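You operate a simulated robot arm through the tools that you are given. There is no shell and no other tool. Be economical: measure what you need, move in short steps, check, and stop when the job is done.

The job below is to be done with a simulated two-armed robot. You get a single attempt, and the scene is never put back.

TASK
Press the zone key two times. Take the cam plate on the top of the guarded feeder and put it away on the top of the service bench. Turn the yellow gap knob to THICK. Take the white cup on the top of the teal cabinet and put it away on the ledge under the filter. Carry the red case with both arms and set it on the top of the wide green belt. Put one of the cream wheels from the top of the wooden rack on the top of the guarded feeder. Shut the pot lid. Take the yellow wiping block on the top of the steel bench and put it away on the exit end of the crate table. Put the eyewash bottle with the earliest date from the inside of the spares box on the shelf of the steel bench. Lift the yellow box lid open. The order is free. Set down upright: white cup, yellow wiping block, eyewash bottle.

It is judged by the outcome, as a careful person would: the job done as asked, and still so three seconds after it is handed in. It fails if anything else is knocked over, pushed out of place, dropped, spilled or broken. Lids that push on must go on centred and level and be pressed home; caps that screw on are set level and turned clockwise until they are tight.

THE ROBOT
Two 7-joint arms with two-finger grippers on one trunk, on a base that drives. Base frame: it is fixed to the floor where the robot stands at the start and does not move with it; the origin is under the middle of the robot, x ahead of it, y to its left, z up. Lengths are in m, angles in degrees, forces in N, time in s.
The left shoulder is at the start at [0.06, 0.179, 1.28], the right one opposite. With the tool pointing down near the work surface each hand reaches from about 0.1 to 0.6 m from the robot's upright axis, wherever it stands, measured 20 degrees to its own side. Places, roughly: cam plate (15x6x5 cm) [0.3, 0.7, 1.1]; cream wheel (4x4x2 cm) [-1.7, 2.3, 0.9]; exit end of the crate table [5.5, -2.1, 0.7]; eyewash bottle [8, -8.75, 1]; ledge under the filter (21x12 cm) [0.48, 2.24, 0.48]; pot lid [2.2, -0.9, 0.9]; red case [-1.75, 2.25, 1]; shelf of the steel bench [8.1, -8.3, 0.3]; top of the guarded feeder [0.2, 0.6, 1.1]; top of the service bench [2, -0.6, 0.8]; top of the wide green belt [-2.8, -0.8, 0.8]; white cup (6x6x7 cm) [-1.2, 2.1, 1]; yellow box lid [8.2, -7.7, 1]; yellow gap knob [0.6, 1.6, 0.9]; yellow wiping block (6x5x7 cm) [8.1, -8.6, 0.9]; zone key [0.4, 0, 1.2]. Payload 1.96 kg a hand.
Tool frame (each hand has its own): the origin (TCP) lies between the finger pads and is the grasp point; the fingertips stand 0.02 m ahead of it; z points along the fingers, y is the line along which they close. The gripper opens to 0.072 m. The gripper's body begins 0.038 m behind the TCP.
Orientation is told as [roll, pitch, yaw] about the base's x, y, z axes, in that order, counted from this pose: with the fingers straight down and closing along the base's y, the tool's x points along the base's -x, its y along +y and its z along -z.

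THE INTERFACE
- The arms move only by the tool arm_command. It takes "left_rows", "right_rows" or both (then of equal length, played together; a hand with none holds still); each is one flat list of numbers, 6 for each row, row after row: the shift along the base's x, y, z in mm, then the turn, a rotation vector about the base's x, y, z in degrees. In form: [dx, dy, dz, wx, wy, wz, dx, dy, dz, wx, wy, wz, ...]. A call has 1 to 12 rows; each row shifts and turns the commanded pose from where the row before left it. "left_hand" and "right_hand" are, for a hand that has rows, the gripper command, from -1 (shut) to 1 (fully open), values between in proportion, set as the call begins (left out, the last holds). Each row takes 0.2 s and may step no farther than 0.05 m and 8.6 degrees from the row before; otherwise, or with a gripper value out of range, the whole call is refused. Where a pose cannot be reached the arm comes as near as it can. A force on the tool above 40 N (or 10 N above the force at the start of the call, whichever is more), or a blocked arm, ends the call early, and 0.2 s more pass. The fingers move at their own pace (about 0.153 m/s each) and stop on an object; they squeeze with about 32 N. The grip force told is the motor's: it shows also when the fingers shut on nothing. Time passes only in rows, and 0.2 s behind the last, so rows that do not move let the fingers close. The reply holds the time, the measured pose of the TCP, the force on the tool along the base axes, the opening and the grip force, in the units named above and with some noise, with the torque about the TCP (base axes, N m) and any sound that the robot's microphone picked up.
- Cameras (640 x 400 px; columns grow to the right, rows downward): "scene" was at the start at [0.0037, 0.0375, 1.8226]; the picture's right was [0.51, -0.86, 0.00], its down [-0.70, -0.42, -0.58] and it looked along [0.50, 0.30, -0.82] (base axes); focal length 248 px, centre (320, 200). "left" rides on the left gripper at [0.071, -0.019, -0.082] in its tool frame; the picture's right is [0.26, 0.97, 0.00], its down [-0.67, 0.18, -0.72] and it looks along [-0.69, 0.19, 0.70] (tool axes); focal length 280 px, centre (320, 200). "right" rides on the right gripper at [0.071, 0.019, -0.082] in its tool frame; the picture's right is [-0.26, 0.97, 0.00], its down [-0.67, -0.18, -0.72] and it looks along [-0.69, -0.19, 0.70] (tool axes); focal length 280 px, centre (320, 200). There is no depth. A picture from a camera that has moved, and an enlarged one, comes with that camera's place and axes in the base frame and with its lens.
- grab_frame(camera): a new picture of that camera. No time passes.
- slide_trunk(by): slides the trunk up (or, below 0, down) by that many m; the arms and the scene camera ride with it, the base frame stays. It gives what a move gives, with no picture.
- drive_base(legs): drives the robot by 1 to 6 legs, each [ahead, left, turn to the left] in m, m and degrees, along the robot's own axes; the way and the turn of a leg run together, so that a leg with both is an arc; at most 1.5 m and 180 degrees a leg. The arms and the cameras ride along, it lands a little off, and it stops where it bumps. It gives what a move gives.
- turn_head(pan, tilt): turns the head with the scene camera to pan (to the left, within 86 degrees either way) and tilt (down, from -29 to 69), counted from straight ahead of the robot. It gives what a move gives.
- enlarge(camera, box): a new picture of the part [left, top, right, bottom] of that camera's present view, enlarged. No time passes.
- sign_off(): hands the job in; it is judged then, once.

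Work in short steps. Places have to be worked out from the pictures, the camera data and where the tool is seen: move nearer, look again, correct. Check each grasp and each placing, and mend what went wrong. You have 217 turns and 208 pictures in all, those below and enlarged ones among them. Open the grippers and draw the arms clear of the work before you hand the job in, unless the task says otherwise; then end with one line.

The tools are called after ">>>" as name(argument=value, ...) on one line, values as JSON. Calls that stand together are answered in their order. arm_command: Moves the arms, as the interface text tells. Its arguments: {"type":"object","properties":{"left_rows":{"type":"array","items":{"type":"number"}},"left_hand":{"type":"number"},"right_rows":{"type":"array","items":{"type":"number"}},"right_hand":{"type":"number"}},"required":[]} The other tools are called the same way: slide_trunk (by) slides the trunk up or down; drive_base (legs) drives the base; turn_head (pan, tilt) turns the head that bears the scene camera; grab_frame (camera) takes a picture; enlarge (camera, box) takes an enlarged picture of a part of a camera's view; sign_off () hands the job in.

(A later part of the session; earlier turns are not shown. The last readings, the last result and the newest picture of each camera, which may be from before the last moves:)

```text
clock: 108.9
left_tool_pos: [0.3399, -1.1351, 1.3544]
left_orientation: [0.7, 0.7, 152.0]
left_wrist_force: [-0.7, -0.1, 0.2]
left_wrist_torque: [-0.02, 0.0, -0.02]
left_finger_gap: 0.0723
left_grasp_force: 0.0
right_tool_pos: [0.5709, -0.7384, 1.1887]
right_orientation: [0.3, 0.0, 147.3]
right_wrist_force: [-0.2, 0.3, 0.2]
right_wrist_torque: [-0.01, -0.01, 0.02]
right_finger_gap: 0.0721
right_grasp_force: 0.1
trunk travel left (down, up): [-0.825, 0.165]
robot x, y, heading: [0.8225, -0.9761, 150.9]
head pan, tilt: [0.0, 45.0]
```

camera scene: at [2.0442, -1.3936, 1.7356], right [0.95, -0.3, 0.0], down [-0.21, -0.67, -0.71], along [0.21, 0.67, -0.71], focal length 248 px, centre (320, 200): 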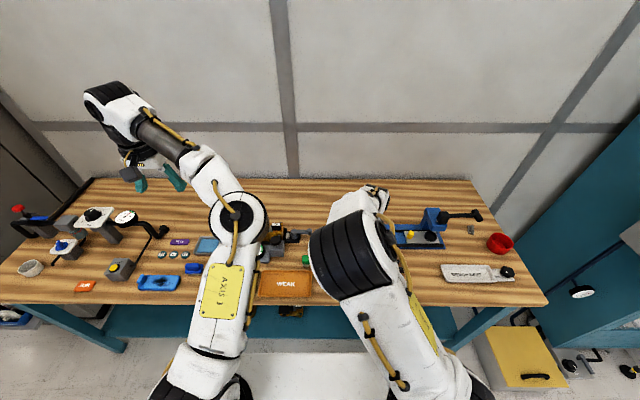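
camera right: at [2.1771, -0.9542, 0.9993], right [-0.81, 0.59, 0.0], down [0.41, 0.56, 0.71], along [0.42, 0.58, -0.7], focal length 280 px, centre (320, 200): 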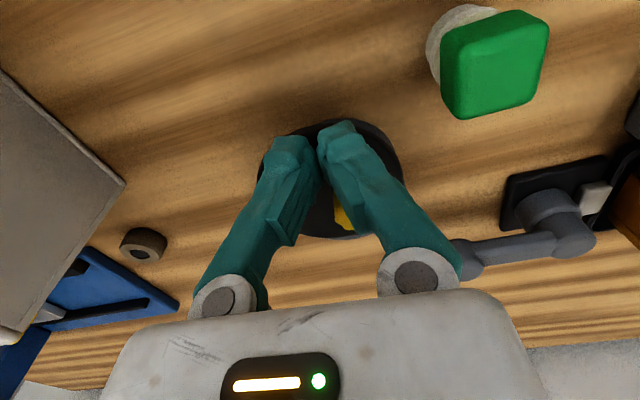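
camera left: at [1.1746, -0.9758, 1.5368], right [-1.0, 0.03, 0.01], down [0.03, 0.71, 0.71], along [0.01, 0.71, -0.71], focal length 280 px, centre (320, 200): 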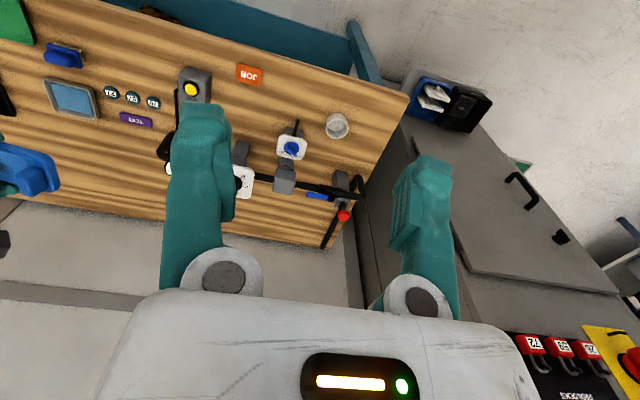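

I continue through the passage and up the corridor beside the feeder, ending near (-0.5, 1.0) heading 90°.

>>> drive_base(legs=[[0.454, 0.253, 0], [0.933, -0.03, 0], [0, 0, -61], [1.5, 0, 0]])

>>> turn_head(pan=20, tilt=25)

>>> grab_frame(camera="scene")

```text
clock: 115.0
left_tool_pos: [-0.7598, -0.7829, 1.3552]
left_orientation: [-0.2, 1.3, 152.7]
left_wrist_force: [-1.0, -0.6, 0.0]
left_wrist_torque: [0.0, 0.0, 0.01]
left_finger_gap: 0.0719
left_grasp_force: 0.1
right_tool_pos: [-0.5313, -0.3842, 1.1901]
right_orientation: [0.2, -0.1, 147.2]
right_wrist_force: [0.4, -0.2, -0.1]
right_wrist_torque: [0.03, -0.03, 0.01]
right_finger_gap: 0.072
right_grasp_force: 0.2
trunk travel left (down, up): [-0.825, 0.165]
robot x, y, heading: [-0.2906, -0.624, 150.2]
head pan, tilt: [0.0, 45.0]
stopped in leg 2: the force on the tool passed its limit at 164 N (the readings are from after the stop); the commanded pose is now the measured one
```

```text
clock: 115.9
left_tool_pos: [-0.7595, -0.7809, 1.3563]
left_orientation: [-0.1, 1.4, 152.5]
left_wrist_force: [3.7, 2.9, 0.3]
left_wrist_torque: [-0.23, 0.39, -0.14]
left_finger_gap: 0.0721
left_grasp_force: 0.0
right_tool_pos: [-0.5312, -0.3816, 1.1889]
right_orientation: [0.4, -0.1, 146.9]
right_wrist_force: [0.6, 1.1, -0.1]
right_wrist_torque: [-0.02, 0.02, -0.04]
right_finger_gap: 0.072
right_grasp_force: 0.0
trunk travel left (down, up): [-0.825, 0.165]
robot x, y, heading: [-0.2897, -0.6234, 150.3]
head pan, tilt: [20.0, 25.0]
```

```text
148 pictures are left
camera scene: at [-0.3236, -0.635, 1.7661], right [0.17, 0.99, 0.0], down [0.42, -0.07, -0.91], along [-0.89, 0.15, -0.42], focal length 248 px, centre (320, 200)
```

scene: 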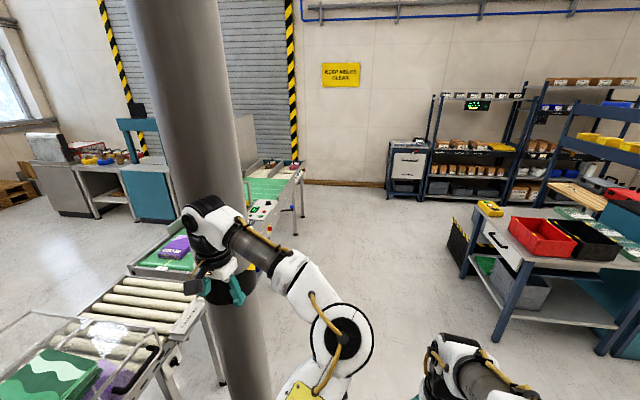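

The left hand touched the fixed column; nothing moved. I back off, sidestep, turn to 90° and go around it.

>>> drive_base(legs=[[-0.12, 0, 0], [0, -0.3, 0], [0, 0, -60], [0, 0.45, 0], [1.4, 0, 0]])

>>> turn_head(pan=35, tilt=30)

>>> grab_frame(camera="scene")

```text
clock: 130.3
left_tool_pos: [-0.8933, 1.2968, 1.3551]
left_orientation: [0.0, 1.4, 92.9]
left_wrist_force: [0.1, -0.5, -0.1]
left_wrist_torque: [0.0, -0.04, -0.02]
left_finger_gap: 0.0719
left_grasp_force: 0.1
right_tool_pos: [-0.4352, 1.3004, 1.1888]
right_orientation: [0.4, -0.1, 87.4]
right_wrist_force: [0.3, -0.1, 0.2]
right_wrist_torque: [0.03, 0.01, 0.04]
right_finger_gap: 0.0721
right_grasp_force: 0.1
trunk travel left (down, up): [-0.825, 0.165]
robot x, y, heading: [-0.5142, 0.9667, 91.0]
head pan, tilt: [20.0, 25.0]
```

```text
clock: 131.1
left_tool_pos: [-0.8937, 1.2968, 1.3553]
left_orientation: [-0.1, 1.5, 93.0]
left_wrist_force: [-0.1, 0.0, -0.1]
left_wrist_torque: [0.01, 0.0, 0.0]
left_finger_gap: 0.072
left_grasp_force: 0.0
right_tool_pos: [-0.4361, 1.3014, 1.1891]
right_orientation: [0.2, 0.0, 87.5]
right_wrist_force: [-0.6, 0.1, 1.0]
right_wrist_torque: [0.01, 0.0, 0.04]
right_finger_gap: 0.0719
right_grasp_force: 0.0
trunk travel left (down, up): [-0.825, 0.165]
robot x, y, heading: [-0.5174, 0.9712, 90.7]
head pan, tilt: [35.0, 30.0]
```

```text
147 pictures are left
camera scene: at [-0.5685, 0.9828, 1.7582], right [0.81, 0.59, 0.0], down [0.29, -0.41, -0.87], along [-0.51, 0.7, -0.5], focal length 248 px, centre (320, 200)
```

scene: 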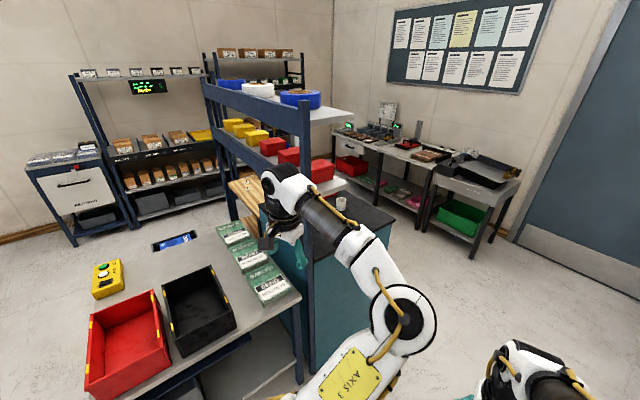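

The cup stands on the teal cabinet near (-1.22, 2.09). Before choosing the grasp I look right at the ledge under the filter and the gap knob.

>>> turn_head(pan=-45, tilt=30)

>>> grab_frame(camera="scene")

```text
clock: 132.6
left_tool_pos: [-0.8943, 1.297, 1.3555]
left_orientation: [-0.1, 1.5, 93.0]
left_wrist_force: [0.7, -1.0, -0.5]
left_wrist_torque: [0.02, 0.01, 0.03]
left_finger_gap: 0.0719
left_grasp_force: 0.1
right_tool_pos: [-0.4363, 1.3024, 1.1895]
right_orientation: [0.3, -0.2, 87.5]
right_wrist_force: [-0.9, 0.3, 0.3]
right_wrist_torque: [-0.02, -0.02, 0.01]
right_finger_gap: 0.0721
right_grasp_force: 0.1
trunk travel left (down, up): [-0.825, 0.165]
robot x, y, heading: [-0.5188, 0.9711, 90.9]
head pan, tilt: [-45.0, 30.0]
```

```text
146 pictures are left
camera scene: at [-0.4527, 0.9743, 1.7582], right [0.72, -0.7, 0.0], down [-0.35, -0.36, -0.87], along [0.6, 0.62, -0.5], focal length 248 px, centre (320, 200)
```

scene: 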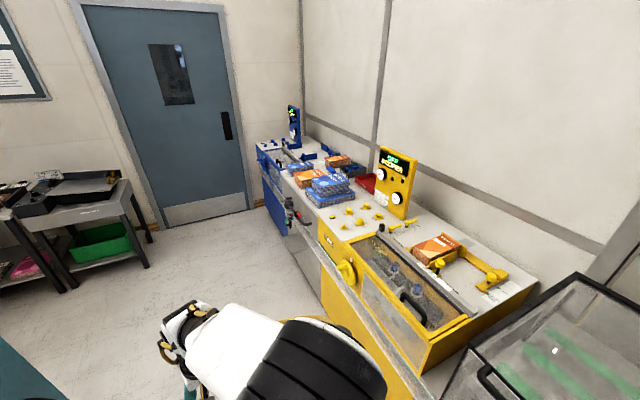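

I enlarge that region to see the filter, ledge and gap knob.

>>> enlarge(camera="scene", box=[240, 120, 480, 290])

```text
2.35 times, centred on (360, 205) of scene
camera zoom: at [-0.4527, 0.9743, 1.7582], right [0.72, -0.7, 0.0], down [-0.35, -0.36, -0.87], along [0.6, 0.62, -0.5], focal length 584 px, centre (226, 188)
```

zoom: 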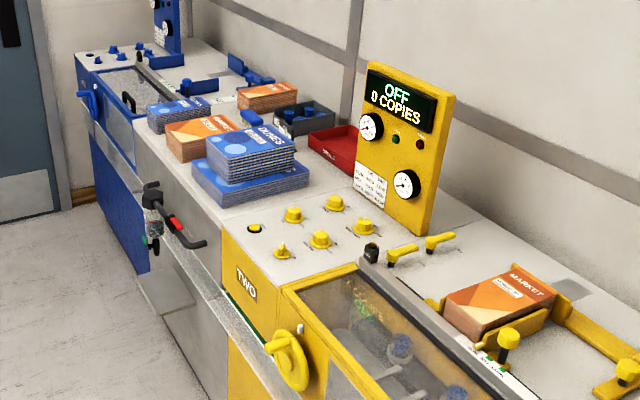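

Several yellow knobs sit on the line's top; the ledge is low on the front under the filter bowl. I drive to stand before the knobs, facing the line.

>>> drive_base(legs=[[0.85, -0.1, 0], [0, 0, -111], [0.3, 0, 0]])

>>> turn_head(pan=0, tilt=45)

>>> grab_frame(camera="scene")

```text
clock: 143.4
left_tool_pos: [0.2917, 1.98, 1.3561]
left_orientation: [-0.1, 1.4, -15.9]
left_wrist_force: [0.0, 0.6, -0.4]
left_wrist_torque: [0.0, -0.03, -0.03]
left_finger_gap: 0.072
left_grasp_force: 0.1
right_tool_pos: [0.1483, 1.5458, 1.1891]
right_orientation: [0.3, 0.0, -21.4]
right_wrist_force: [-0.4, 0.2, 0.1]
right_wrist_torque: [0.02, 0.05, 0.01]
right_finger_gap: 0.0718
right_grasp_force: 0.0
trunk travel left (down, up): [-0.825, 0.165]
robot x, y, heading: [-0.1406, 1.7338, -17.8]
head pan, tilt: [-45.0, 30.0]
```

```text
clock: 144.5
left_tool_pos: [0.2922, 1.9807, 1.3552]
left_orientation: [-0.1, 1.4, -15.9]
left_wrist_force: [0.5, -0.4, 0.3]
left_wrist_torque: [-0.01, -0.01, 0.03]
left_finger_gap: 0.0719
left_grasp_force: 0.1
right_tool_pos: [0.148, 1.5462, 1.1902]
right_orientation: [0.3, -0.1, -21.4]
right_wrist_force: [0.3, -0.3, -0.8]
right_wrist_torque: [-0.02, 0.0, -0.02]
right_finger_gap: 0.0721
right_grasp_force: 0.1
trunk travel left (down, up): [-0.825, 0.165]
robot x, y, heading: [-0.1399, 1.7282, -18.3]
head pan, tilt: [0.0, 45.0]
```

```text
144 pictures are left
camera scene: at [-0.118, 1.7239, 1.7356], right [-0.31, -0.95, 0.0], down [-0.67, 0.22, -0.71], along [0.67, -0.22, -0.71], focal length 248 px, centre (320, 200)
```

scene: 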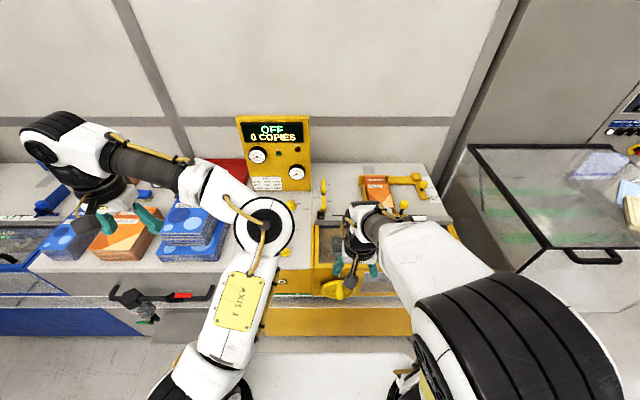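

>>> grab_frame(camera="right")

>>> grab_frame(camera="left")

```text
143 pictures are left
camera right: at [0.0886, 1.5891, 1.2712], right [0.6, 0.8, 0.0], down [0.56, -0.42, 0.72], along [0.58, -0.42, -0.7], focal length 280 px, centre (320, 200)
```

right: 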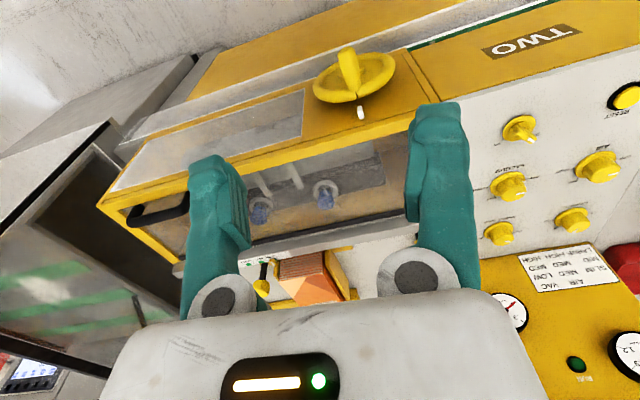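

```text
142 pictures are left
camera left: at [0.2223, 1.9823, 1.439], right [0.01, 1.0, 0.0], down [0.72, -0.01, 0.7], along [0.7, -0.01, -0.72], focal length 280 px, centre (320, 200)
```

left: 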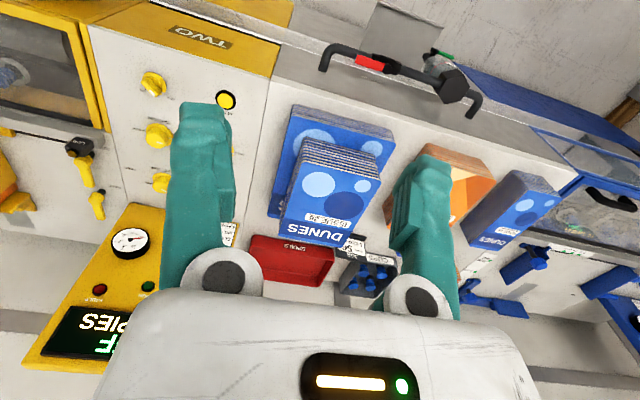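

>>> enlarge(camera="right", box=[460, 70, 640, 260])

```text
2.11 times, centred on (550, 165) of right
camera zoom: at [0.0886, 1.5891, 1.2712], right [0.6, 0.8, 0.0], down [0.56, -0.42, 0.72], along [0.58, -0.42, -0.7], focal length 590 px, centre (-164, 274)
```

zoom: 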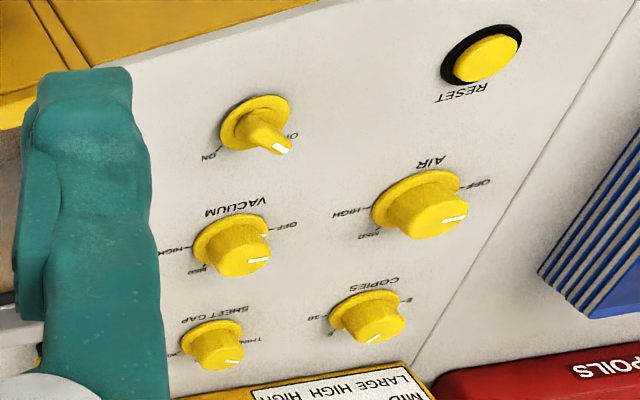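

The SHEET GAP knob is identified near (0.65, 1.61), with THIN on the operator's left. I drive closer and to the left so the right hand can reach it.

>>> drive_base(legs=[[0.1, 0.25, -1.5]])

>>> arm_command(right_rows=[45, -12, 0, 0, 0, 0, 45, -12, 0, 0, 0, 0, 40, -12, 0, 0, 0, 0, 40, -12, 0, 0, 0, 0, 0, 0, 0, 0, 0, 0])

>>> grab_frame(camera="right")

```text
clock: 146.4
left_tool_pos: [0.4731, 2.1818, 1.3553]
left_orientation: [-0.1, 1.5, -17.2]
left_wrist_force: [-0.2, 0.2, -0.1]
left_wrist_torque: [0.02, 0.0, -0.02]
left_finger_gap: 0.072
left_grasp_force: 0.0
right_tool_pos: [0.3199, 1.7501, 1.1905]
right_orientation: [0.4, -0.1, -22.5]
right_wrist_force: [0.4, -0.1, 0.0]
right_wrist_torque: [-0.02, 0.0, 0.03]
right_finger_gap: 0.0719
right_grasp_force: 0.0
trunk travel left (down, up): [-0.825, 0.165]
robot x, y, heading: [0.0357, 1.9478, -18.9]
head pan, tilt: [0.0, 45.0]
```

```text
clock: 147.6
left_tool_pos: [0.4728, 2.1828, 1.3545]
left_orientation: [-0.1, 1.3, -17.1]
left_wrist_force: [0.6, 0.2, -0.1]
left_wrist_torque: [-0.01, 0.0, -0.01]
left_finger_gap: 0.0719
left_grasp_force: 0.0
right_tool_pos: [0.4934, 1.7151, 1.1902]
right_orientation: [0.2, -0.1, -22.9]
right_wrist_force: [-0.2, 0.1, 0.8]
right_wrist_torque: [0.0, -0.02, -0.03]
right_finger_gap: 0.0721
right_grasp_force: 0.1
right hand out of reach, approached as far as the arm can: row 1, 2
trunk travel left (down, up): [-0.825, 0.165]
robot x, y, heading: [0.0345, 1.9407, -19.5]
head pan, tilt: [0.0, 45.0]
```

```text
140 pictures are left
camera right: at [0.434, 1.7599, 1.2711], right [0.62, 0.79, 0.0], down [0.55, -0.43, 0.72], along [0.56, -0.44, -0.7], focal length 280 px, centre (320, 200)
```

right: 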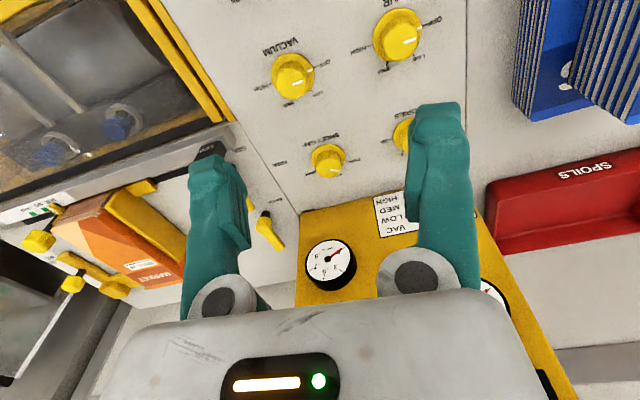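

>>> enlarge(camera="right", box=[240, 90, 420, 210])

```text
3.33 times, centred on (330, 150) of right
camera zoom: at [0.434, 1.7599, 1.2711], right [0.62, 0.79, 0.0], down [0.55, -0.43, 0.72], along [0.56, -0.44, -0.7], focal length 935 px, centre (287, 367)
```

zoom: 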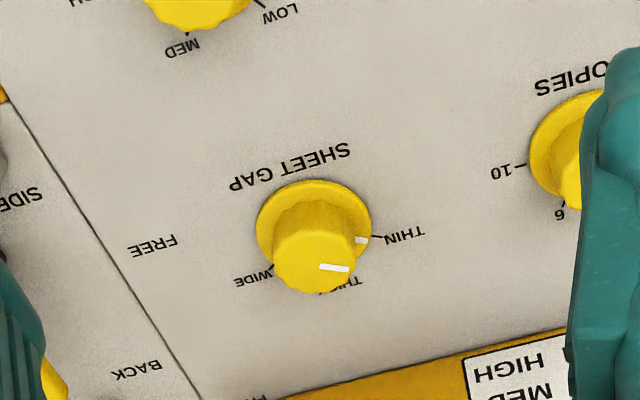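

The knob (0.651, 1.607, top 0.945) points at THIN; THICK is 60° clockwise from it. I move over it.

>>> arm_command(right_rows=[40, -27, 0, 0, 0, 0, 40, -27, -10, 0, 0, 0, 40, -27, -30, 0, 0, 0, 38, -27, -30, 0, 0, 0, 0, 0, -45, 0, 0, 0, 0, 0, -45, 0, 0, 0, 0, 0, 0, 0, 0, 0])

>>> grab_frame(camera="right")

```text
refused: row 3 steps farther than a row can; nothing moved
```

```text
138 pictures are left
camera right: at [0.434, 1.7599, 1.2711], right [0.62, 0.79, 0.0], down [0.55, -0.43, 0.72], along [0.56, -0.44, -0.7], focal length 280 px, centre (320, 200)
```

right: 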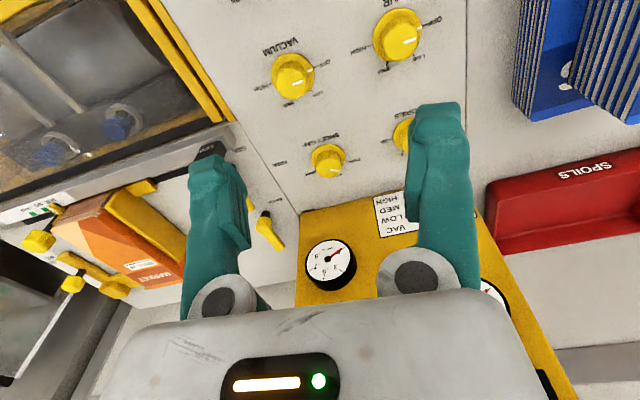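

Row 3 was too long; I split it.

>>> arm_command(right_rows=[40, -27, 0, 0, 0, 0, 40, -27, 0, 0, 0, 0, 40, -27, 0, 0, 0, 0, 38, -27, 0, 0, 0, 0, 0, 0, -40, 0, 0, 0, 0, 0, -40, 0, 0, 0, 0, 0, -40, 0, 0, 0, 0, 0, -40, 0, 0, 0, 0, 0, 0, 0, 0, 0])

>>> grab_frame(camera="right")

```text
clock: 149.6
left_tool_pos: [0.4725, 2.1822, 1.3551]
left_orientation: [-0.1, 1.3, -17.1]
left_wrist_force: [0.2, 0.7, -0.3]
left_wrist_torque: [0.0, 0.01, -0.02]
left_finger_gap: 0.0721
left_grasp_force: 0.2
right_tool_pos: [0.6038, 1.6425, 1.0289]
right_orientation: [0.3, -0.2, -22.7]
right_wrist_force: [-0.2, -0.3, 0.3]
right_wrist_torque: [0.0, 0.0, 0.04]
right_finger_gap: 0.072
right_grasp_force: 0.0
right hand out of reach, approached as far as the arm can: row 1, 3, 4, 6
trunk travel left (down, up): [-0.825, 0.165]
robot x, y, heading: [0.0365, 1.9456, -19.5]
head pan, tilt: [0.0, 45.0]
```

```text
137 pictures are left
camera right: at [0.5438, 1.6873, 1.1109], right [0.61, 0.79, 0.0], down [0.55, -0.43, 0.72], along [0.57, -0.44, -0.7], focal length 280 px, centre (320, 200)
```

right: 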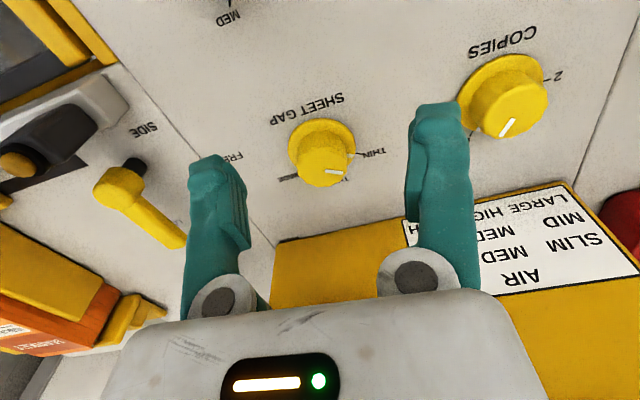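

The reach limit stops it 6 cm short. I drive the base the missing 56 mm ahead and 17 mm right; the hand is above the knobs.

>>> drive_base(legs=[[0.056, -0.017, 0]])

>>> grab_frame(camera="right")

```text
clock: 150.6
left_tool_pos: [0.516, 2.1522, 1.3561]
left_orientation: [-0.2, 1.4, -17.0]
left_wrist_force: [-0.5, 0.3, -0.8]
left_wrist_torque: [-0.04, 0.0, 0.02]
left_finger_gap: 0.0722
left_grasp_force: 0.1
right_tool_pos: [0.6468, 1.6104, 1.0314]
right_orientation: [0.2, -0.3, -22.6]
right_wrist_force: [-0.6, -0.9, -0.2]
right_wrist_torque: [0.0, -0.03, -0.01]
right_finger_gap: 0.072
right_grasp_force: 0.1
trunk travel left (down, up): [-0.825, 0.165]
robot x, y, heading: [0.0856, 1.908, -19.4]
head pan, tilt: [0.0, 45.0]
```

```text
136 pictures are left
camera right: at [0.5885, 1.6552, 1.1129], right [0.61, 0.79, 0.0], down [0.55, -0.43, 0.72], along [0.57, -0.44, -0.7], focal length 280 px, centre (320, 200)
```

right: 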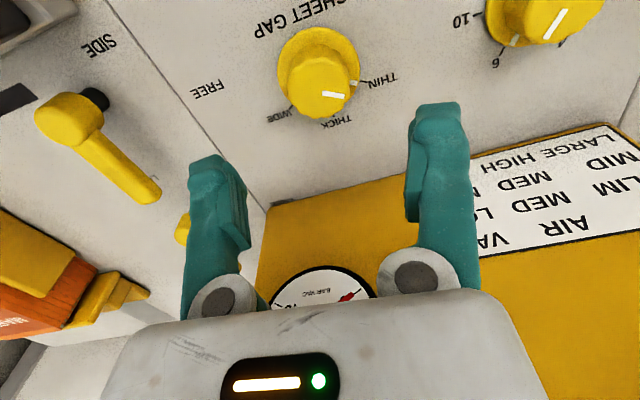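

Well centred over the knob. I descend so the tips reach just above the panel.

>>> arm_command(right_rows=[0, 0, -30, 0, 0, 0, 0, 0, -30, 0, 0, 0, 0, 0, -15, 0, 0, 0, 0, 0, -8, 0, 0, 0, 0, 0, 0, 0, 0, 0])

>>> grab_frame(camera="right")

```text
clock: 151.8
left_tool_pos: [0.5198, 2.1491, 1.3548]
left_orientation: [-0.3, 1.5, -17.1]
left_wrist_force: [0.9, 0.1, 1.1]
left_wrist_torque: [0.02, 0.03, 0.01]
left_finger_gap: 0.0717
left_grasp_force: 0.1
right_tool_pos: [0.641, 1.6111, 0.9487]
right_orientation: [0.4, 0.1, -22.6]
right_wrist_force: [0.5, 0.4, 0.4]
right_wrist_torque: [0.02, -0.03, 0.03]
right_finger_gap: 0.072
right_grasp_force: 0.0
right hand out of reach, approached as far as the arm can: row 2, 3
trunk travel left (down, up): [-0.825, 0.165]
robot x, y, heading: [0.0826, 1.9083, -19.0]
head pan, tilt: [0.0, 45.0]
```

```text
135 pictures are left
camera right: at [0.5815, 1.6565, 1.0302], right [0.61, 0.79, 0.0], down [0.55, -0.43, 0.71], along [0.57, -0.44, -0.7], focal length 280 px, centre (320, 200)
```

right: 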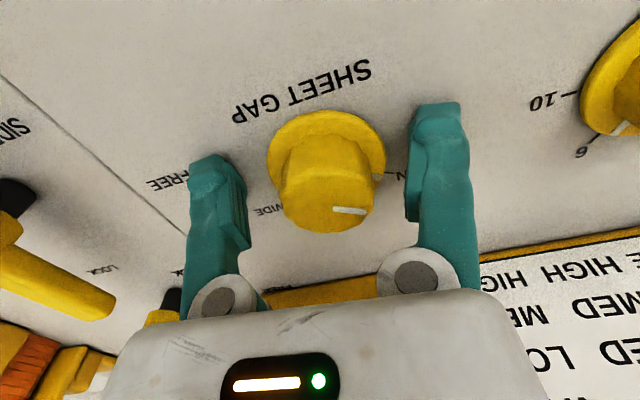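

The reach limit left the hand about 6 mm short. I nudge the base 8 mm ahead and re-check.

>>> drive_base(legs=[[0.012, 0, 0]])

>>> grab_frame(camera="right")

```text
clock: 152.6
left_tool_pos: [0.5303, 2.1453, 1.3546]
left_orientation: [0.0, 1.4, -17.1]
left_wrist_force: [-0.6, 0.1, 0.0]
left_wrist_torque: [0.03, 0.04, -0.02]
left_finger_gap: 0.072
left_grasp_force: 0.1
right_tool_pos: [0.6512, 1.6071, 0.949]
right_orientation: [0.2, 0.0, -22.6]
right_wrist_force: [-1.1, -0.5, -1.0]
right_wrist_torque: [0.01, -0.01, 0.02]
right_finger_gap: 0.072
right_grasp_force: 0.1
trunk travel left (down, up): [-0.825, 0.165]
robot x, y, heading: [0.0941, 1.9034, -19.3]
head pan, tilt: [0.0, 45.0]
```

```text
134 pictures are left
camera right: at [0.5918, 1.6526, 1.0309], right [0.61, 0.79, 0.01], down [0.55, -0.43, 0.72], along [0.57, -0.44, -0.7], focal length 280 px, centre (320, 200)
```

right: 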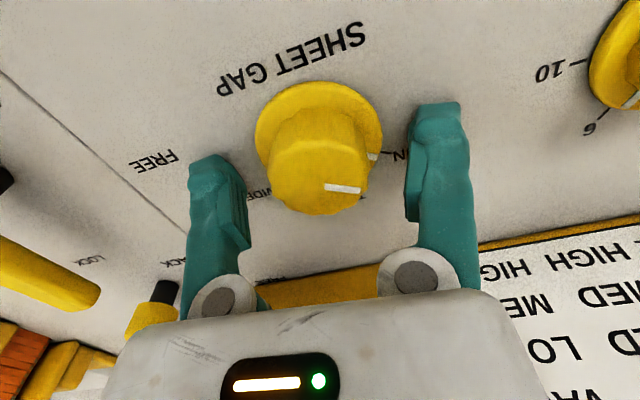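

Centred now. I close on the knob.

>>> arm_command(right_rows=[0, 0, -3, 0, 0, 0, 0, 0, 0, 0, 0, 0, 0, 0, 0, 0, 0, 0], right_hand=-1)

>>> arm_command(right_rows=[0, 0, 0, 0, 0, -7.5, 0, 0, 0, 0, 0, -7.5, 0, 0, 0, 0, 0, -7.5, 0, 0, 0, 0, 0, -7.5, 0, 0, 0, 0, 0, -7.5, 0, 0, 0, 0, 0, -7.5, 0, 0, 0, 0, 0, -7.5, 0, 0, 0, 0, 0, -7.5, 0, 0, 0, 0, 0, 0])

>>> grab_frame(camera="right")

```text
clock: 153.0
left_tool_pos: [0.5272, 2.1479, 1.3563]
left_orientation: [-0.2, 1.2, -17.1]
left_wrist_force: [-0.7, -0.3, 0.6]
left_wrist_torque: [0.0, 0.01, 0.0]
left_finger_gap: 0.0719
left_grasp_force: 0.1
right_tool_pos: [0.6534, 1.6088, 0.9555]
right_orientation: [0.2, -1.4, -22.5]
right_wrist_force: [-10.8, 1.1, 19.9]
right_wrist_torque: [-0.96, 1.07, -0.21]
right_finger_gap: 0.0341
right_grasp_force: 39.7
trunk travel left (down, up): [-0.825, 0.165]
robot x, y, heading: [0.0928, 1.9065, -19.3]
head pan, tilt: [0.0, 45.0]
stopped in row 2 (right hand): the force on the tool passed its limit at 43 N (the readings are from after the stop); the commanded pose is now the measured one
```

```text
clock: 153.9
left_tool_pos: [0.5262, 2.1461, 1.3569]
left_orientation: [-0.2, 1.2, -17.2]
left_wrist_force: [0.0, 0.2, 0.3]
left_wrist_torque: [0.0, -0.02, -0.01]
left_finger_gap: 0.0719
left_grasp_force: 0.1
right_tool_pos: [0.6515, 1.6054, 0.9552]
right_orientation: [0.3, -1.4, -46.5]
right_wrist_force: [-16.9, -1.8, 21.3]
right_wrist_torque: [0.2, 1.41, 0.11]
right_finger_gap: 0.034
right_grasp_force: 39.5
trunk travel left (down, up): [-0.825, 0.165]
robot x, y, heading: [0.0982, 1.902, -19.0]
head pan, tilt: [0.0, 45.0]
stopped in row 4 (right hand): the force on the tool passed its limit at 42 N (the readings are from after the stop); the commanded pose is now the measured one
```

```text
133 pictures are left
camera right: at [0.6141, 1.6714, 1.0362], right [0.88, 0.47, 0.01], down [0.31, -0.61, 0.73], along [0.35, -0.64, -0.68], focal length 280 px, centre (320, 200)
```

right: 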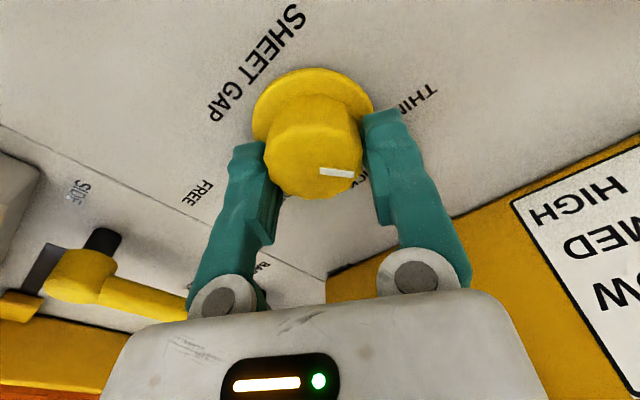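

The knob turns with the hand (24° so far) but the tips press on its skirt. I ease up 3 mm and turn the remaining 36°.

>>> arm_command(right_rows=[-1, 0, 3, 0, 0, 0, 0, 0, 0, 0, 0, -6, 0, 0, 0, 0, 0, -6, 0, 0, 0, 0, 0, -6, 0, 0, 0, 0, 0, -6, 0, 0, 0, 0, 0, -6, 0, 0, 0, 0, 0, -6, 0, 0, 0, 0, 0, 0])

>>> grab_frame(camera="right")

```text
clock: 155.3
left_tool_pos: [0.5278, 2.1457, 1.3564]
left_orientation: [-0.1, 1.3, -17.2]
left_wrist_force: [-0.2, -0.5, -1.1]
left_wrist_torque: [-0.01, -0.04, 0.01]
left_finger_gap: 0.072
left_grasp_force: 0.0
right_tool_pos: [0.6481, 1.6037, 0.9564]
right_orientation: [-0.2, -1.1, -75.4]
right_wrist_force: [-16.3, -3.6, 9.8]
right_wrist_torque: [0.95, 0.41, 0.16]
right_finger_gap: 0.0338
right_grasp_force: 39.7
trunk travel left (down, up): [-0.825, 0.165]
robot x, y, heading: [0.0936, 1.9071, -19.4]
head pan, tilt: [0.0, 45.0]
stopped in row 6 (right hand): the force on the tool passed its limit at 41 N (the readings are from after the stop); the commanded pose is now the measured one
```

```text
132 pictures are left
camera right: at [0.6478, 1.6783, 1.0364], right [1.0, -0.01, 0.0], down [-0.01, -0.68, 0.73], along [-0.01, -0.73, -0.68], focal length 280 px, centre (320, 200)
```

right: 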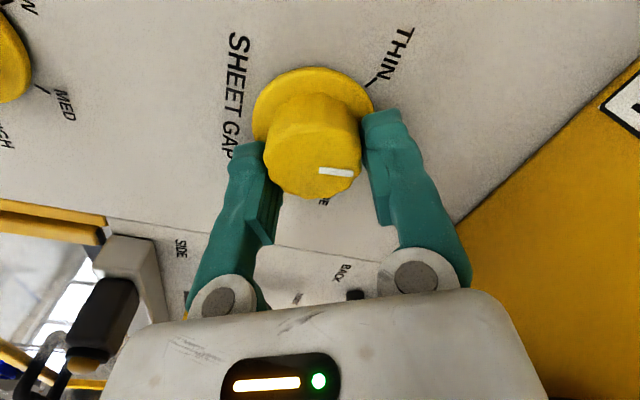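

53° done; I turn the last 7°.

>>> arm_command(right_rows=[2, 1, 1, 0, 0, 0, 0, 0, 0, 0, 0, -4, 0, 0, 0, 0, 0, -4, 0, 0, 0, 0, 0, 0])

>>> arm_command(right_rows=[0, 0, 0, 0, 0, 0, 0, 0, 0, 0, 0, 0], right_hand=1)

>>> arm_command(right_rows=[0, 0, 25, 0, 0, 0, 0, 0, 40, 0, 0, 0, 0, 0, 40, 0, 0, 0])

>>> grab_frame(camera="right")

```text
clock: 156.3
left_tool_pos: [0.5254, 2.1424, 1.3576]
left_orientation: [0.0, 1.2, -17.2]
left_wrist_force: [-0.4, 0.1, -0.2]
left_wrist_torque: [-0.02, -0.01, -0.01]
left_finger_gap: 0.0718
left_grasp_force: 0.1
right_tool_pos: [0.647, 1.6024, 0.9563]
right_orientation: [0.0, -1.2, -83.6]
right_wrist_force: [-37.1, -8.2, -7.0]
right_wrist_torque: [-0.86, 0.3, 0.32]
right_finger_gap: 0.034
right_grasp_force: 40.3
trunk travel left (down, up): [-0.825, 0.165]
robot x, y, heading: [0.0939, 1.9049, -19.5]
head pan, tilt: [0.0, 45.0]
```

```text
clock: 156.9
left_tool_pos: [0.5289, 2.1432, 1.356]
left_orientation: [0.0, 1.2, -17.1]
left_wrist_force: [-0.8, -0.7, 0.2]
left_wrist_torque: [0.01, -0.05, 0.03]
left_finger_gap: 0.0725
left_grasp_force: 0.1
right_tool_pos: [0.6522, 1.6048, 0.9565]
right_orientation: [0.2, -1.1, -83.2]
right_wrist_force: [0.3, -1.0, -0.1]
right_wrist_torque: [-0.02, -0.02, 0.03]
right_finger_gap: 0.0721
right_grasp_force: 0.0
trunk travel left (down, up): [-0.825, 0.165]
robot x, y, heading: [0.0959, 1.9046, -19.3]
head pan, tilt: [0.0, 45.0]
```

```text
clock: 157.7
left_tool_pos: [0.5316, 2.1456, 1.3548]
left_orientation: [-0.2, 1.3, -17.2]
left_wrist_force: [-0.1, 0.1, -0.3]
left_wrist_torque: [0.0, 0.01, 0.0]
left_finger_gap: 0.072
left_grasp_force: 0.0
right_tool_pos: [0.6537, 1.6045, 1.0602]
right_orientation: [-0.1, -1.1, -83.3]
right_wrist_force: [0.6, 0.6, 0.5]
right_wrist_torque: [0.0, -0.02, 0.02]
right_finger_gap: 0.0719
right_grasp_force: 0.1
trunk travel left (down, up): [-0.825, 0.165]
robot x, y, heading: [0.0929, 1.903, -19.2]
head pan, tilt: [0.0, 45.0]
```

```text
131 pictures are left
camera right: at [0.6645, 1.6792, 1.1395], right [0.99, -0.15, 0.0], down [-0.1, -0.68, 0.73], along [-0.1, -0.72, -0.68], focal length 280 px, centre (320, 200)
```

right: 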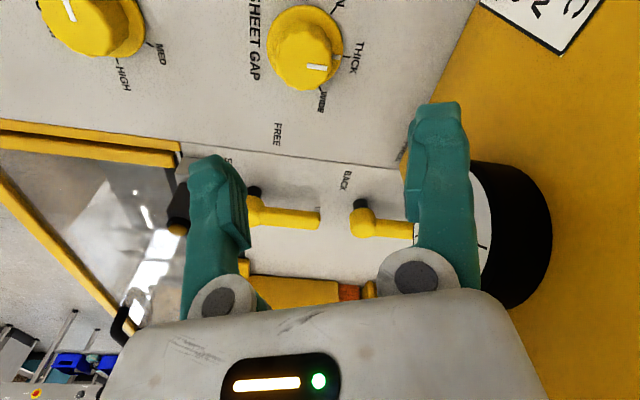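

>>> enlarge(camera="right", box=[230, 0, 400, 120])

```text
3.33 times, centred on (315, 60) of right
camera zoom: at [0.6645, 1.6792, 1.1395], right [0.99, -0.15, 0.0], down [-0.1, -0.68, 0.73], along [-0.1, -0.72, -0.68], focal length 935 px, centre (337, 667)
```

zoom: 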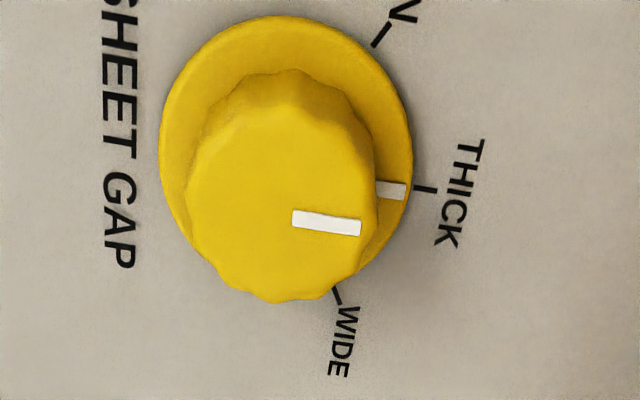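

The pointer is exactly on THICK. I pull the right hand in, then back off and turn around toward the teal cabinet.

>>> arm_command(right_rows=[-40, 14, 25, 0, 0, 6, -40, 14, 25, 0, 0, 8, -40, 14, 25, 0, 0, 8, -40, 14, 0, 0, 0, 8, -40, 10, 0, 0, 0, 8, -30, 0, 0, 0, 0, 8, 0, 0, 0, 0, 0, 8])

>>> drive_base(legs=[[-0.35, 0, 0], [0, 0, 92], [0, 0, 92]])

>>> turn_head(pan=10, tilt=40)

>>> grab_frame(camera="scene")

```text
clock: 159.3
left_tool_pos: [0.5319, 2.1444, 1.3543]
left_orientation: [-0.1, 1.5, -17.1]
left_wrist_force: [-0.5, -0.7, 0.5]
left_wrist_torque: [0.01, -0.01, 0.01]
left_finger_gap: 0.072
left_grasp_force: 0.0
right_tool_pos: [0.4259, 1.6689, 1.1341]
right_orientation: [0.1, -1.2, -29.2]
right_wrist_force: [-0.6, 0.0, 0.4]
right_wrist_torque: [-0.02, -0.02, 0.01]
right_finger_gap: 0.0721
right_grasp_force: 0.0
trunk travel left (down, up): [-0.825, 0.165]
robot x, y, heading: [0.0935, 1.907, -19.1]
head pan, tilt: [0.0, 45.0]
```

```text
clock: 169.5
left_tool_pos: [-0.6434, 1.7338, 1.3545]
left_orientation: [-0.1, 1.4, 169.1]
left_wrist_force: [-0.5, 0.7, 0.1]
left_wrist_torque: [0.0, 0.0, 0.0]
left_finger_gap: 0.0719
left_grasp_force: 0.1
right_tool_pos: [-0.5895, 2.2166, 1.1349]
right_orientation: [-0.2, -1.2, 156.9]
right_wrist_force: [-0.8, 0.3, -0.6]
right_wrist_torque: [0.02, -0.02, 0.01]
right_finger_gap: 0.0719
right_grasp_force: 0.0
trunk travel left (down, up): [-0.825, 0.165]
robot x, y, heading: [-0.2358, 2.0191, 166.8]
head pan, tilt: [0.0, 45.0]
```

```text
clock: 170.2
left_tool_pos: [-0.6426, 1.733, 1.3548]
left_orientation: [-0.2, 1.3, 169.1]
left_wrist_force: [-0.2, -0.1, 0.4]
left_wrist_torque: [0.01, 0.01, -0.04]
left_finger_gap: 0.0721
left_grasp_force: 0.1
right_tool_pos: [-0.5878, 2.217, 1.134]
right_orientation: [-0.1, -1.2, 156.8]
right_wrist_force: [-0.2, -0.1, -0.9]
right_wrist_torque: [-0.03, 0.01, 0.04]
right_finger_gap: 0.0721
right_grasp_force: 0.0
trunk travel left (down, up): [-0.825, 0.165]
robot x, y, heading: [-0.2353, 2.0223, 166.9]
head pan, tilt: [10.0, 40.0]
```

```text
129 pictures are left
camera scene: at [-0.2597, 2.0111, 1.7428], right [0.05, 1.0, 0.0], down [0.64, -0.03, -0.77], along [-0.76, 0.04, -0.64], focal length 248 px, centre (320, 200)
```

scene: 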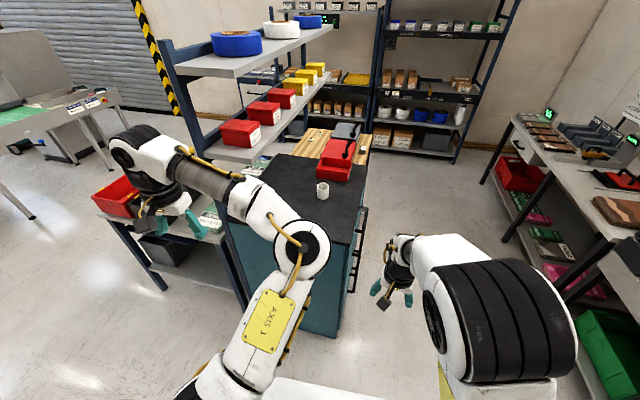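

The cup is at about (-1.217, 2.071), with the shelf on its left, so I'll use the right hand, tilted 45° forward (so it will also fit under the filter). I drive closer and turn a little left.

>>> drive_base(legs=[[0.28, 0.07, 12]])

>>> arm_command(right_rows=[0, 0, 10, 0, 7.5, 0, 0, 0, 10, 0, 7.5, 0, 0, 0, 0, 0, 7.5, 0, 0, 0, 0, 0, 7.5, 0, 0, 0, 0, 0, 7.5, 0, 0, 0, 0, 0, 7.5, 0])

>>> grab_frame(camera="right")

>>> grab_frame(camera="scene")

```text
clock: 172.2
left_tool_pos: [-0.8658, 1.6208, 1.3554]
left_orientation: [-0.1, 1.4, -178.8]
left_wrist_force: [0.1, 0.3, 0.4]
left_wrist_torque: [0.02, 0.02, 0.01]
left_finger_gap: 0.0721
left_grasp_force: 0.1
right_tool_pos: [-0.914, 2.1034, 1.1344]
right_orientation: [0.0, -1.1, 169.0]
right_wrist_force: [-0.6, 0.0, 0.1]
right_wrist_torque: [-0.01, -0.01, 0.01]
right_finger_gap: 0.0719
right_grasp_force: 0.1
trunk travel left (down, up): [-0.825, 0.165]
robot x, y, heading: [-0.5281, 1.9861, 179.0]
head pan, tilt: [10.0, 40.0]
```

```text
clock: 173.6
left_tool_pos: [-0.8699, 1.6184, 1.3549]
left_orientation: [-0.2, 1.5, -178.8]
left_wrist_force: [0.2, -0.7, 0.3]
left_wrist_torque: [0.01, -0.03, 0.0]
left_finger_gap: 0.072
left_grasp_force: 0.0
right_tool_pos: [-0.947, 2.0945, 1.156]
right_orientation: [10.9, -45.0, 164.5]
right_wrist_force: [-0.1, 0.2, -0.2]
right_wrist_torque: [0.01, 0.0, -0.01]
right_finger_gap: 0.0723
right_grasp_force: 0.1
right hand out of reach, approached as far as the arm can: row 5, 6
trunk travel left (down, up): [-0.825, 0.165]
robot x, y, heading: [-0.5247, 1.986, 179.0]
head pan, tilt: [10.0, 40.0]
```

```text
128 pictures are left
camera right: at [-0.8444, 2.0611, 1.166], right [-0.31, -0.9, 0.31], down [0.08, 0.3, 0.95], along [-0.95, 0.32, -0.02], focal length 280 px, centre (320, 200)
```

right: 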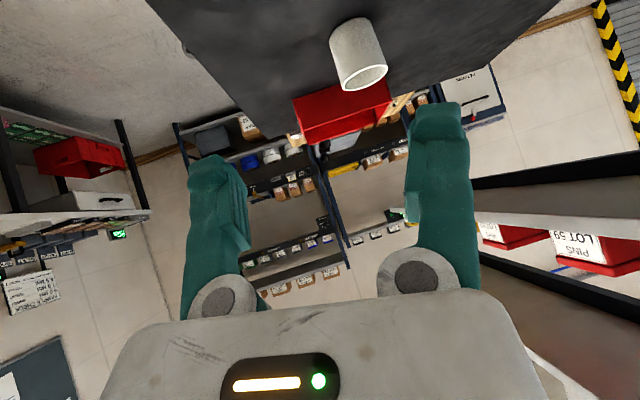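

```text
127 pictures are left
camera scene: at [-0.553, 1.9708, 1.7428], right [-0.16, 0.99, 0.0], down [0.64, 0.1, -0.77], along [-0.76, -0.12, -0.64], focal length 248 px, centre (320, 200)
```

scene: 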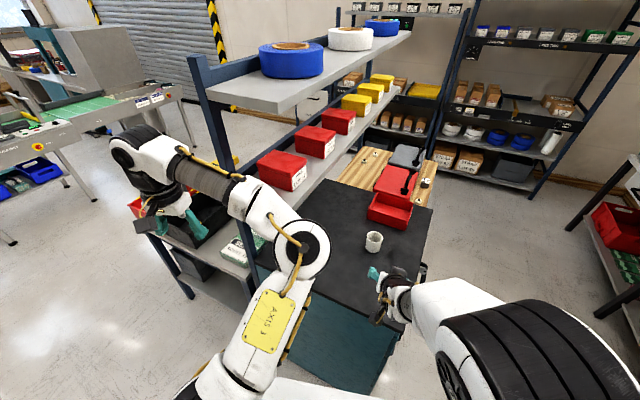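

The cup centre comes out near (-1.22, 2.078, 0.99). I check its width closely, since my gripper opens only 72 mm.

>>> enlarge(camera="right", box=[290, 0, 430, 110])

>>> enlarge(camera="scene", box=[330, 170, 450, 280])

```text
3.64 times, centred on (360, 55) of right
camera zoom: at [-0.8444, 2.0611, 1.166], right [-0.31, -0.9, 0.31], down [0.08, 0.3, 0.95], along [-0.95, 0.32, -0.02], focal length 1020 px, centre (174, 727)
```

zoom: 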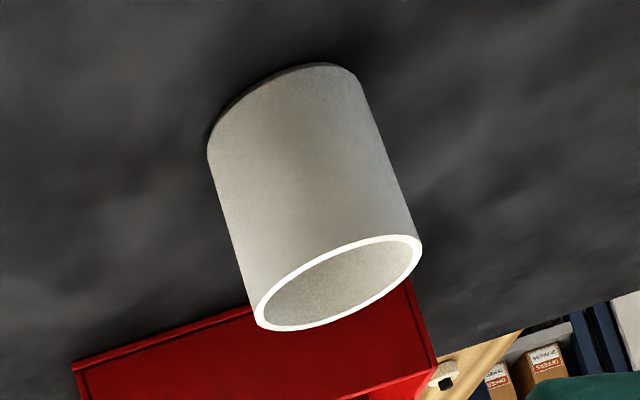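

```text
3.64 times, centred on (390, 225) of scene
camera zoom: at [-0.553, 1.9708, 1.7428], right [-0.16, 0.99, 0.0], down [0.64, 0.1, -0.77], along [-0.76, -0.12, -0.64], focal length 903 px, centre (66, 109)
```

zoom: 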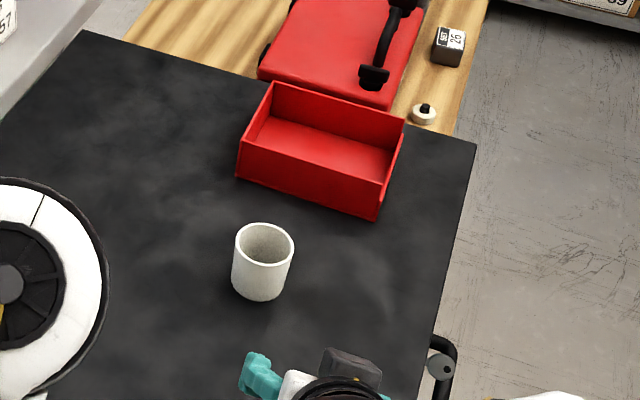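

The cup is about 58 mm wide, so it fits. I also see the red case and a cream wheel behind. I level the hand and move to a pre-grasp point 12 cm back along the approach line.

>>> arm_command(right_rows=[-38, -8, -14, 2.5, -0.7, -2.6, -38, -8, -14, 2.5, -0.7, -2.6, -38, -8, -15, 2.4, -0.6, -2.5, -38, -8, -15, 0, 0, 0, -38, -8, -15, 0, 0, 0, 0, 0, 0, 0, 0, 0])

>>> grab_frame(camera="right")

```text
clock: 175.0
left_tool_pos: [-0.8626, 1.6159, 1.3544]
left_orientation: [0.0, 1.5, -177.7]
left_wrist_force: [0.8, 0.7, -0.7]
left_wrist_torque: [0.01, -0.02, 0.03]
left_finger_gap: 0.072
left_grasp_force: 0.0
right_tool_pos: [-1.1423, 2.0505, 1.0944]
right_orientation: [1.6, -45.7, 163.3]
right_wrist_force: [0.8, -0.3, -0.2]
right_wrist_torque: [0.0, -0.01, -0.01]
right_finger_gap: 0.0723
right_grasp_force: 0.0
trunk travel left (down, up): [-0.825, 0.165]
robot x, y, heading: [-0.5288, 1.9888, 178.9]
head pan, tilt: [10.0, 40.0]
```

```text
124 pictures are left
camera right: at [-1.0429, 2.0027, 1.1015], right [-0.44, -0.88, 0.21], down [0.09, 0.18, 0.98], along [-0.9, 0.45, 0.0], focal length 280 px, centre (320, 200)
```

right: 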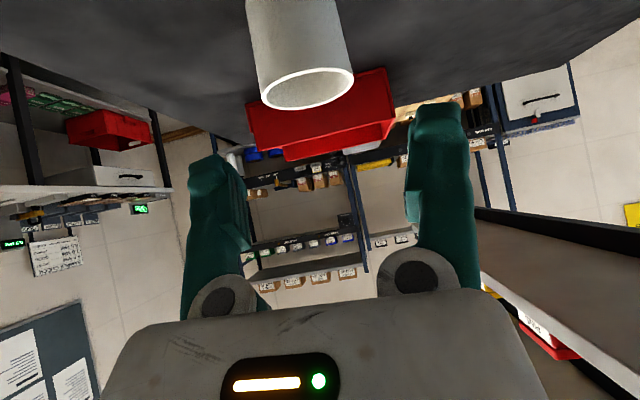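

Laterally the cup is about 6 mm off the finger midplane; I correct and move in along the fingers in small steps.

>>> arm_command(right_rows=[2, 6, -10, 0, 0, 0, -15, 4.5, -20, 0, 0, 0, -15, 4.5, -20, 0, 0, 0, 0, 0, 0, 0, 0, 0])

>>> grab_frame(camera="right")

>>> enlarge(camera="scene", box=[330, 170, 450, 280])

```text
clock: 176.0
left_tool_pos: [-0.8676, 1.6203, 1.3553]
left_orientation: [-0.3, 1.4, -178.8]
left_wrist_force: [-0.1, -0.2, 0.2]
left_wrist_torque: [-0.05, 0.02, 0.01]
left_finger_gap: 0.0721
left_grasp_force: 0.1
right_tool_pos: [-1.1636, 2.0697, 1.0356]
right_orientation: [0.0, -45.2, 164.4]
right_wrist_force: [0.3, -0.1, -0.8]
right_wrist_torque: [-0.04, -0.02, 0.01]
right_finger_gap: 0.0721
right_grasp_force: 0.0
trunk travel left (down, up): [-0.825, 0.165]
robot x, y, heading: [-0.5251, 1.9865, 179.1]
head pan, tilt: [10.0, 40.0]
```

```text
123 pictures are left
camera right: at [-1.0668, 2.0215, 1.0429], right [-0.44, -0.88, 0.19], down [0.08, 0.17, 0.98], along [-0.9, 0.45, 0.0], focal length 280 px, centre (320, 200)
```

right: 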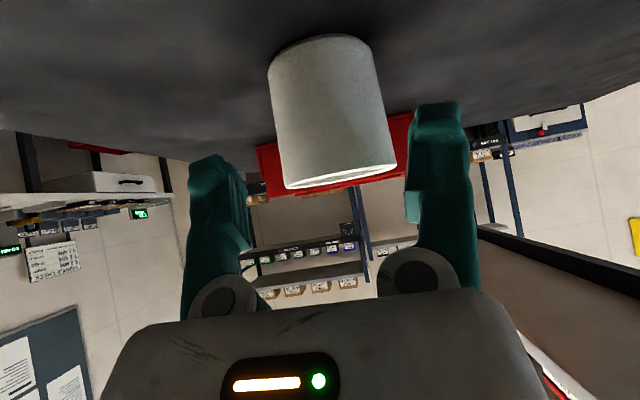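

```text
3.64 times, centred on (390, 225) of scene
camera zoom: at [-0.5503, 1.9711, 1.7428], right [-0.16, 0.99, 0.0], down [0.63, 0.1, -0.77], along [-0.76, -0.12, -0.64], focal length 903 px, centre (66, 109)
```

zoom: 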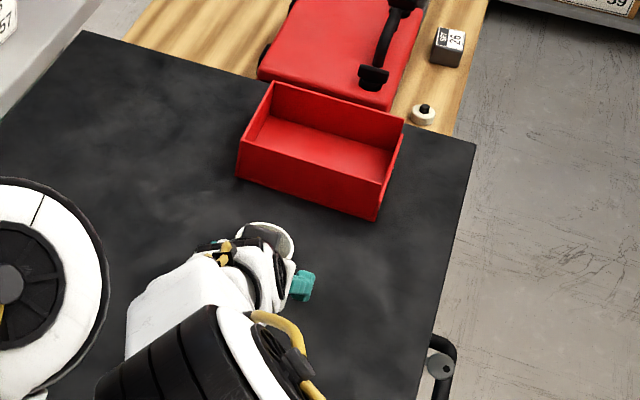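

Now the cup appears about 5 mm to the image right of the midline. I correct by that and go half the remaining way.

>>> arm_command(right_rows=[-1.5, -5, 0, 0, 0, 0, -12, 3.5, -10, 0, 0, 0, 0, 0, 0, 0, 0, 0, 0, 0, 0, 0, 0, 0])

>>> grab_frame(camera="right")

```text
clock: 177.0
left_tool_pos: [-0.8676, 1.62, 1.3548]
left_orientation: [-0.3, 1.4, -178.7]
left_wrist_force: [0.3, -0.9, 0.6]
left_wrist_torque: [0.02, -0.01, 0.02]
left_finger_gap: 0.072
left_grasp_force: 0.0
right_tool_pos: [-1.1786, 2.0672, 1.0251]
right_orientation: [-0.1, -45.3, 164.5]
right_wrist_force: [-0.2, -0.1, -0.4]
right_wrist_torque: [0.02, -0.02, 0.03]
right_finger_gap: 0.0721
right_grasp_force: 0.1
trunk travel left (down, up): [-0.825, 0.165]
robot x, y, heading: [-0.5278, 1.9887, 179.2]
head pan, tilt: [10.0, 40.0]
```

```text
121 pictures are left
camera right: at [-1.0808, 2.0196, 1.0324], right [-0.44, -0.88, 0.19], down [0.08, 0.17, 0.98], along [-0.9, 0.44, 0.0], focal length 280 px, centre (320, 200)
```

right: 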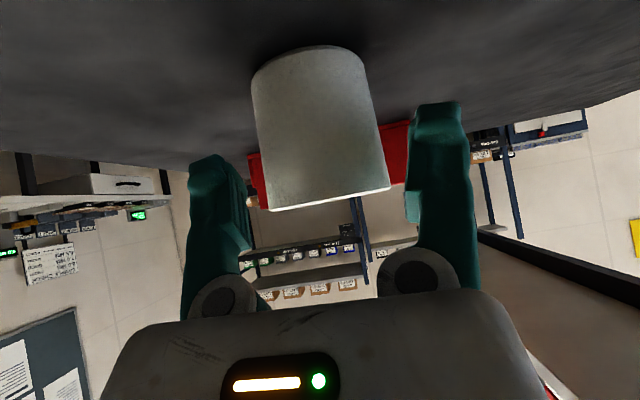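

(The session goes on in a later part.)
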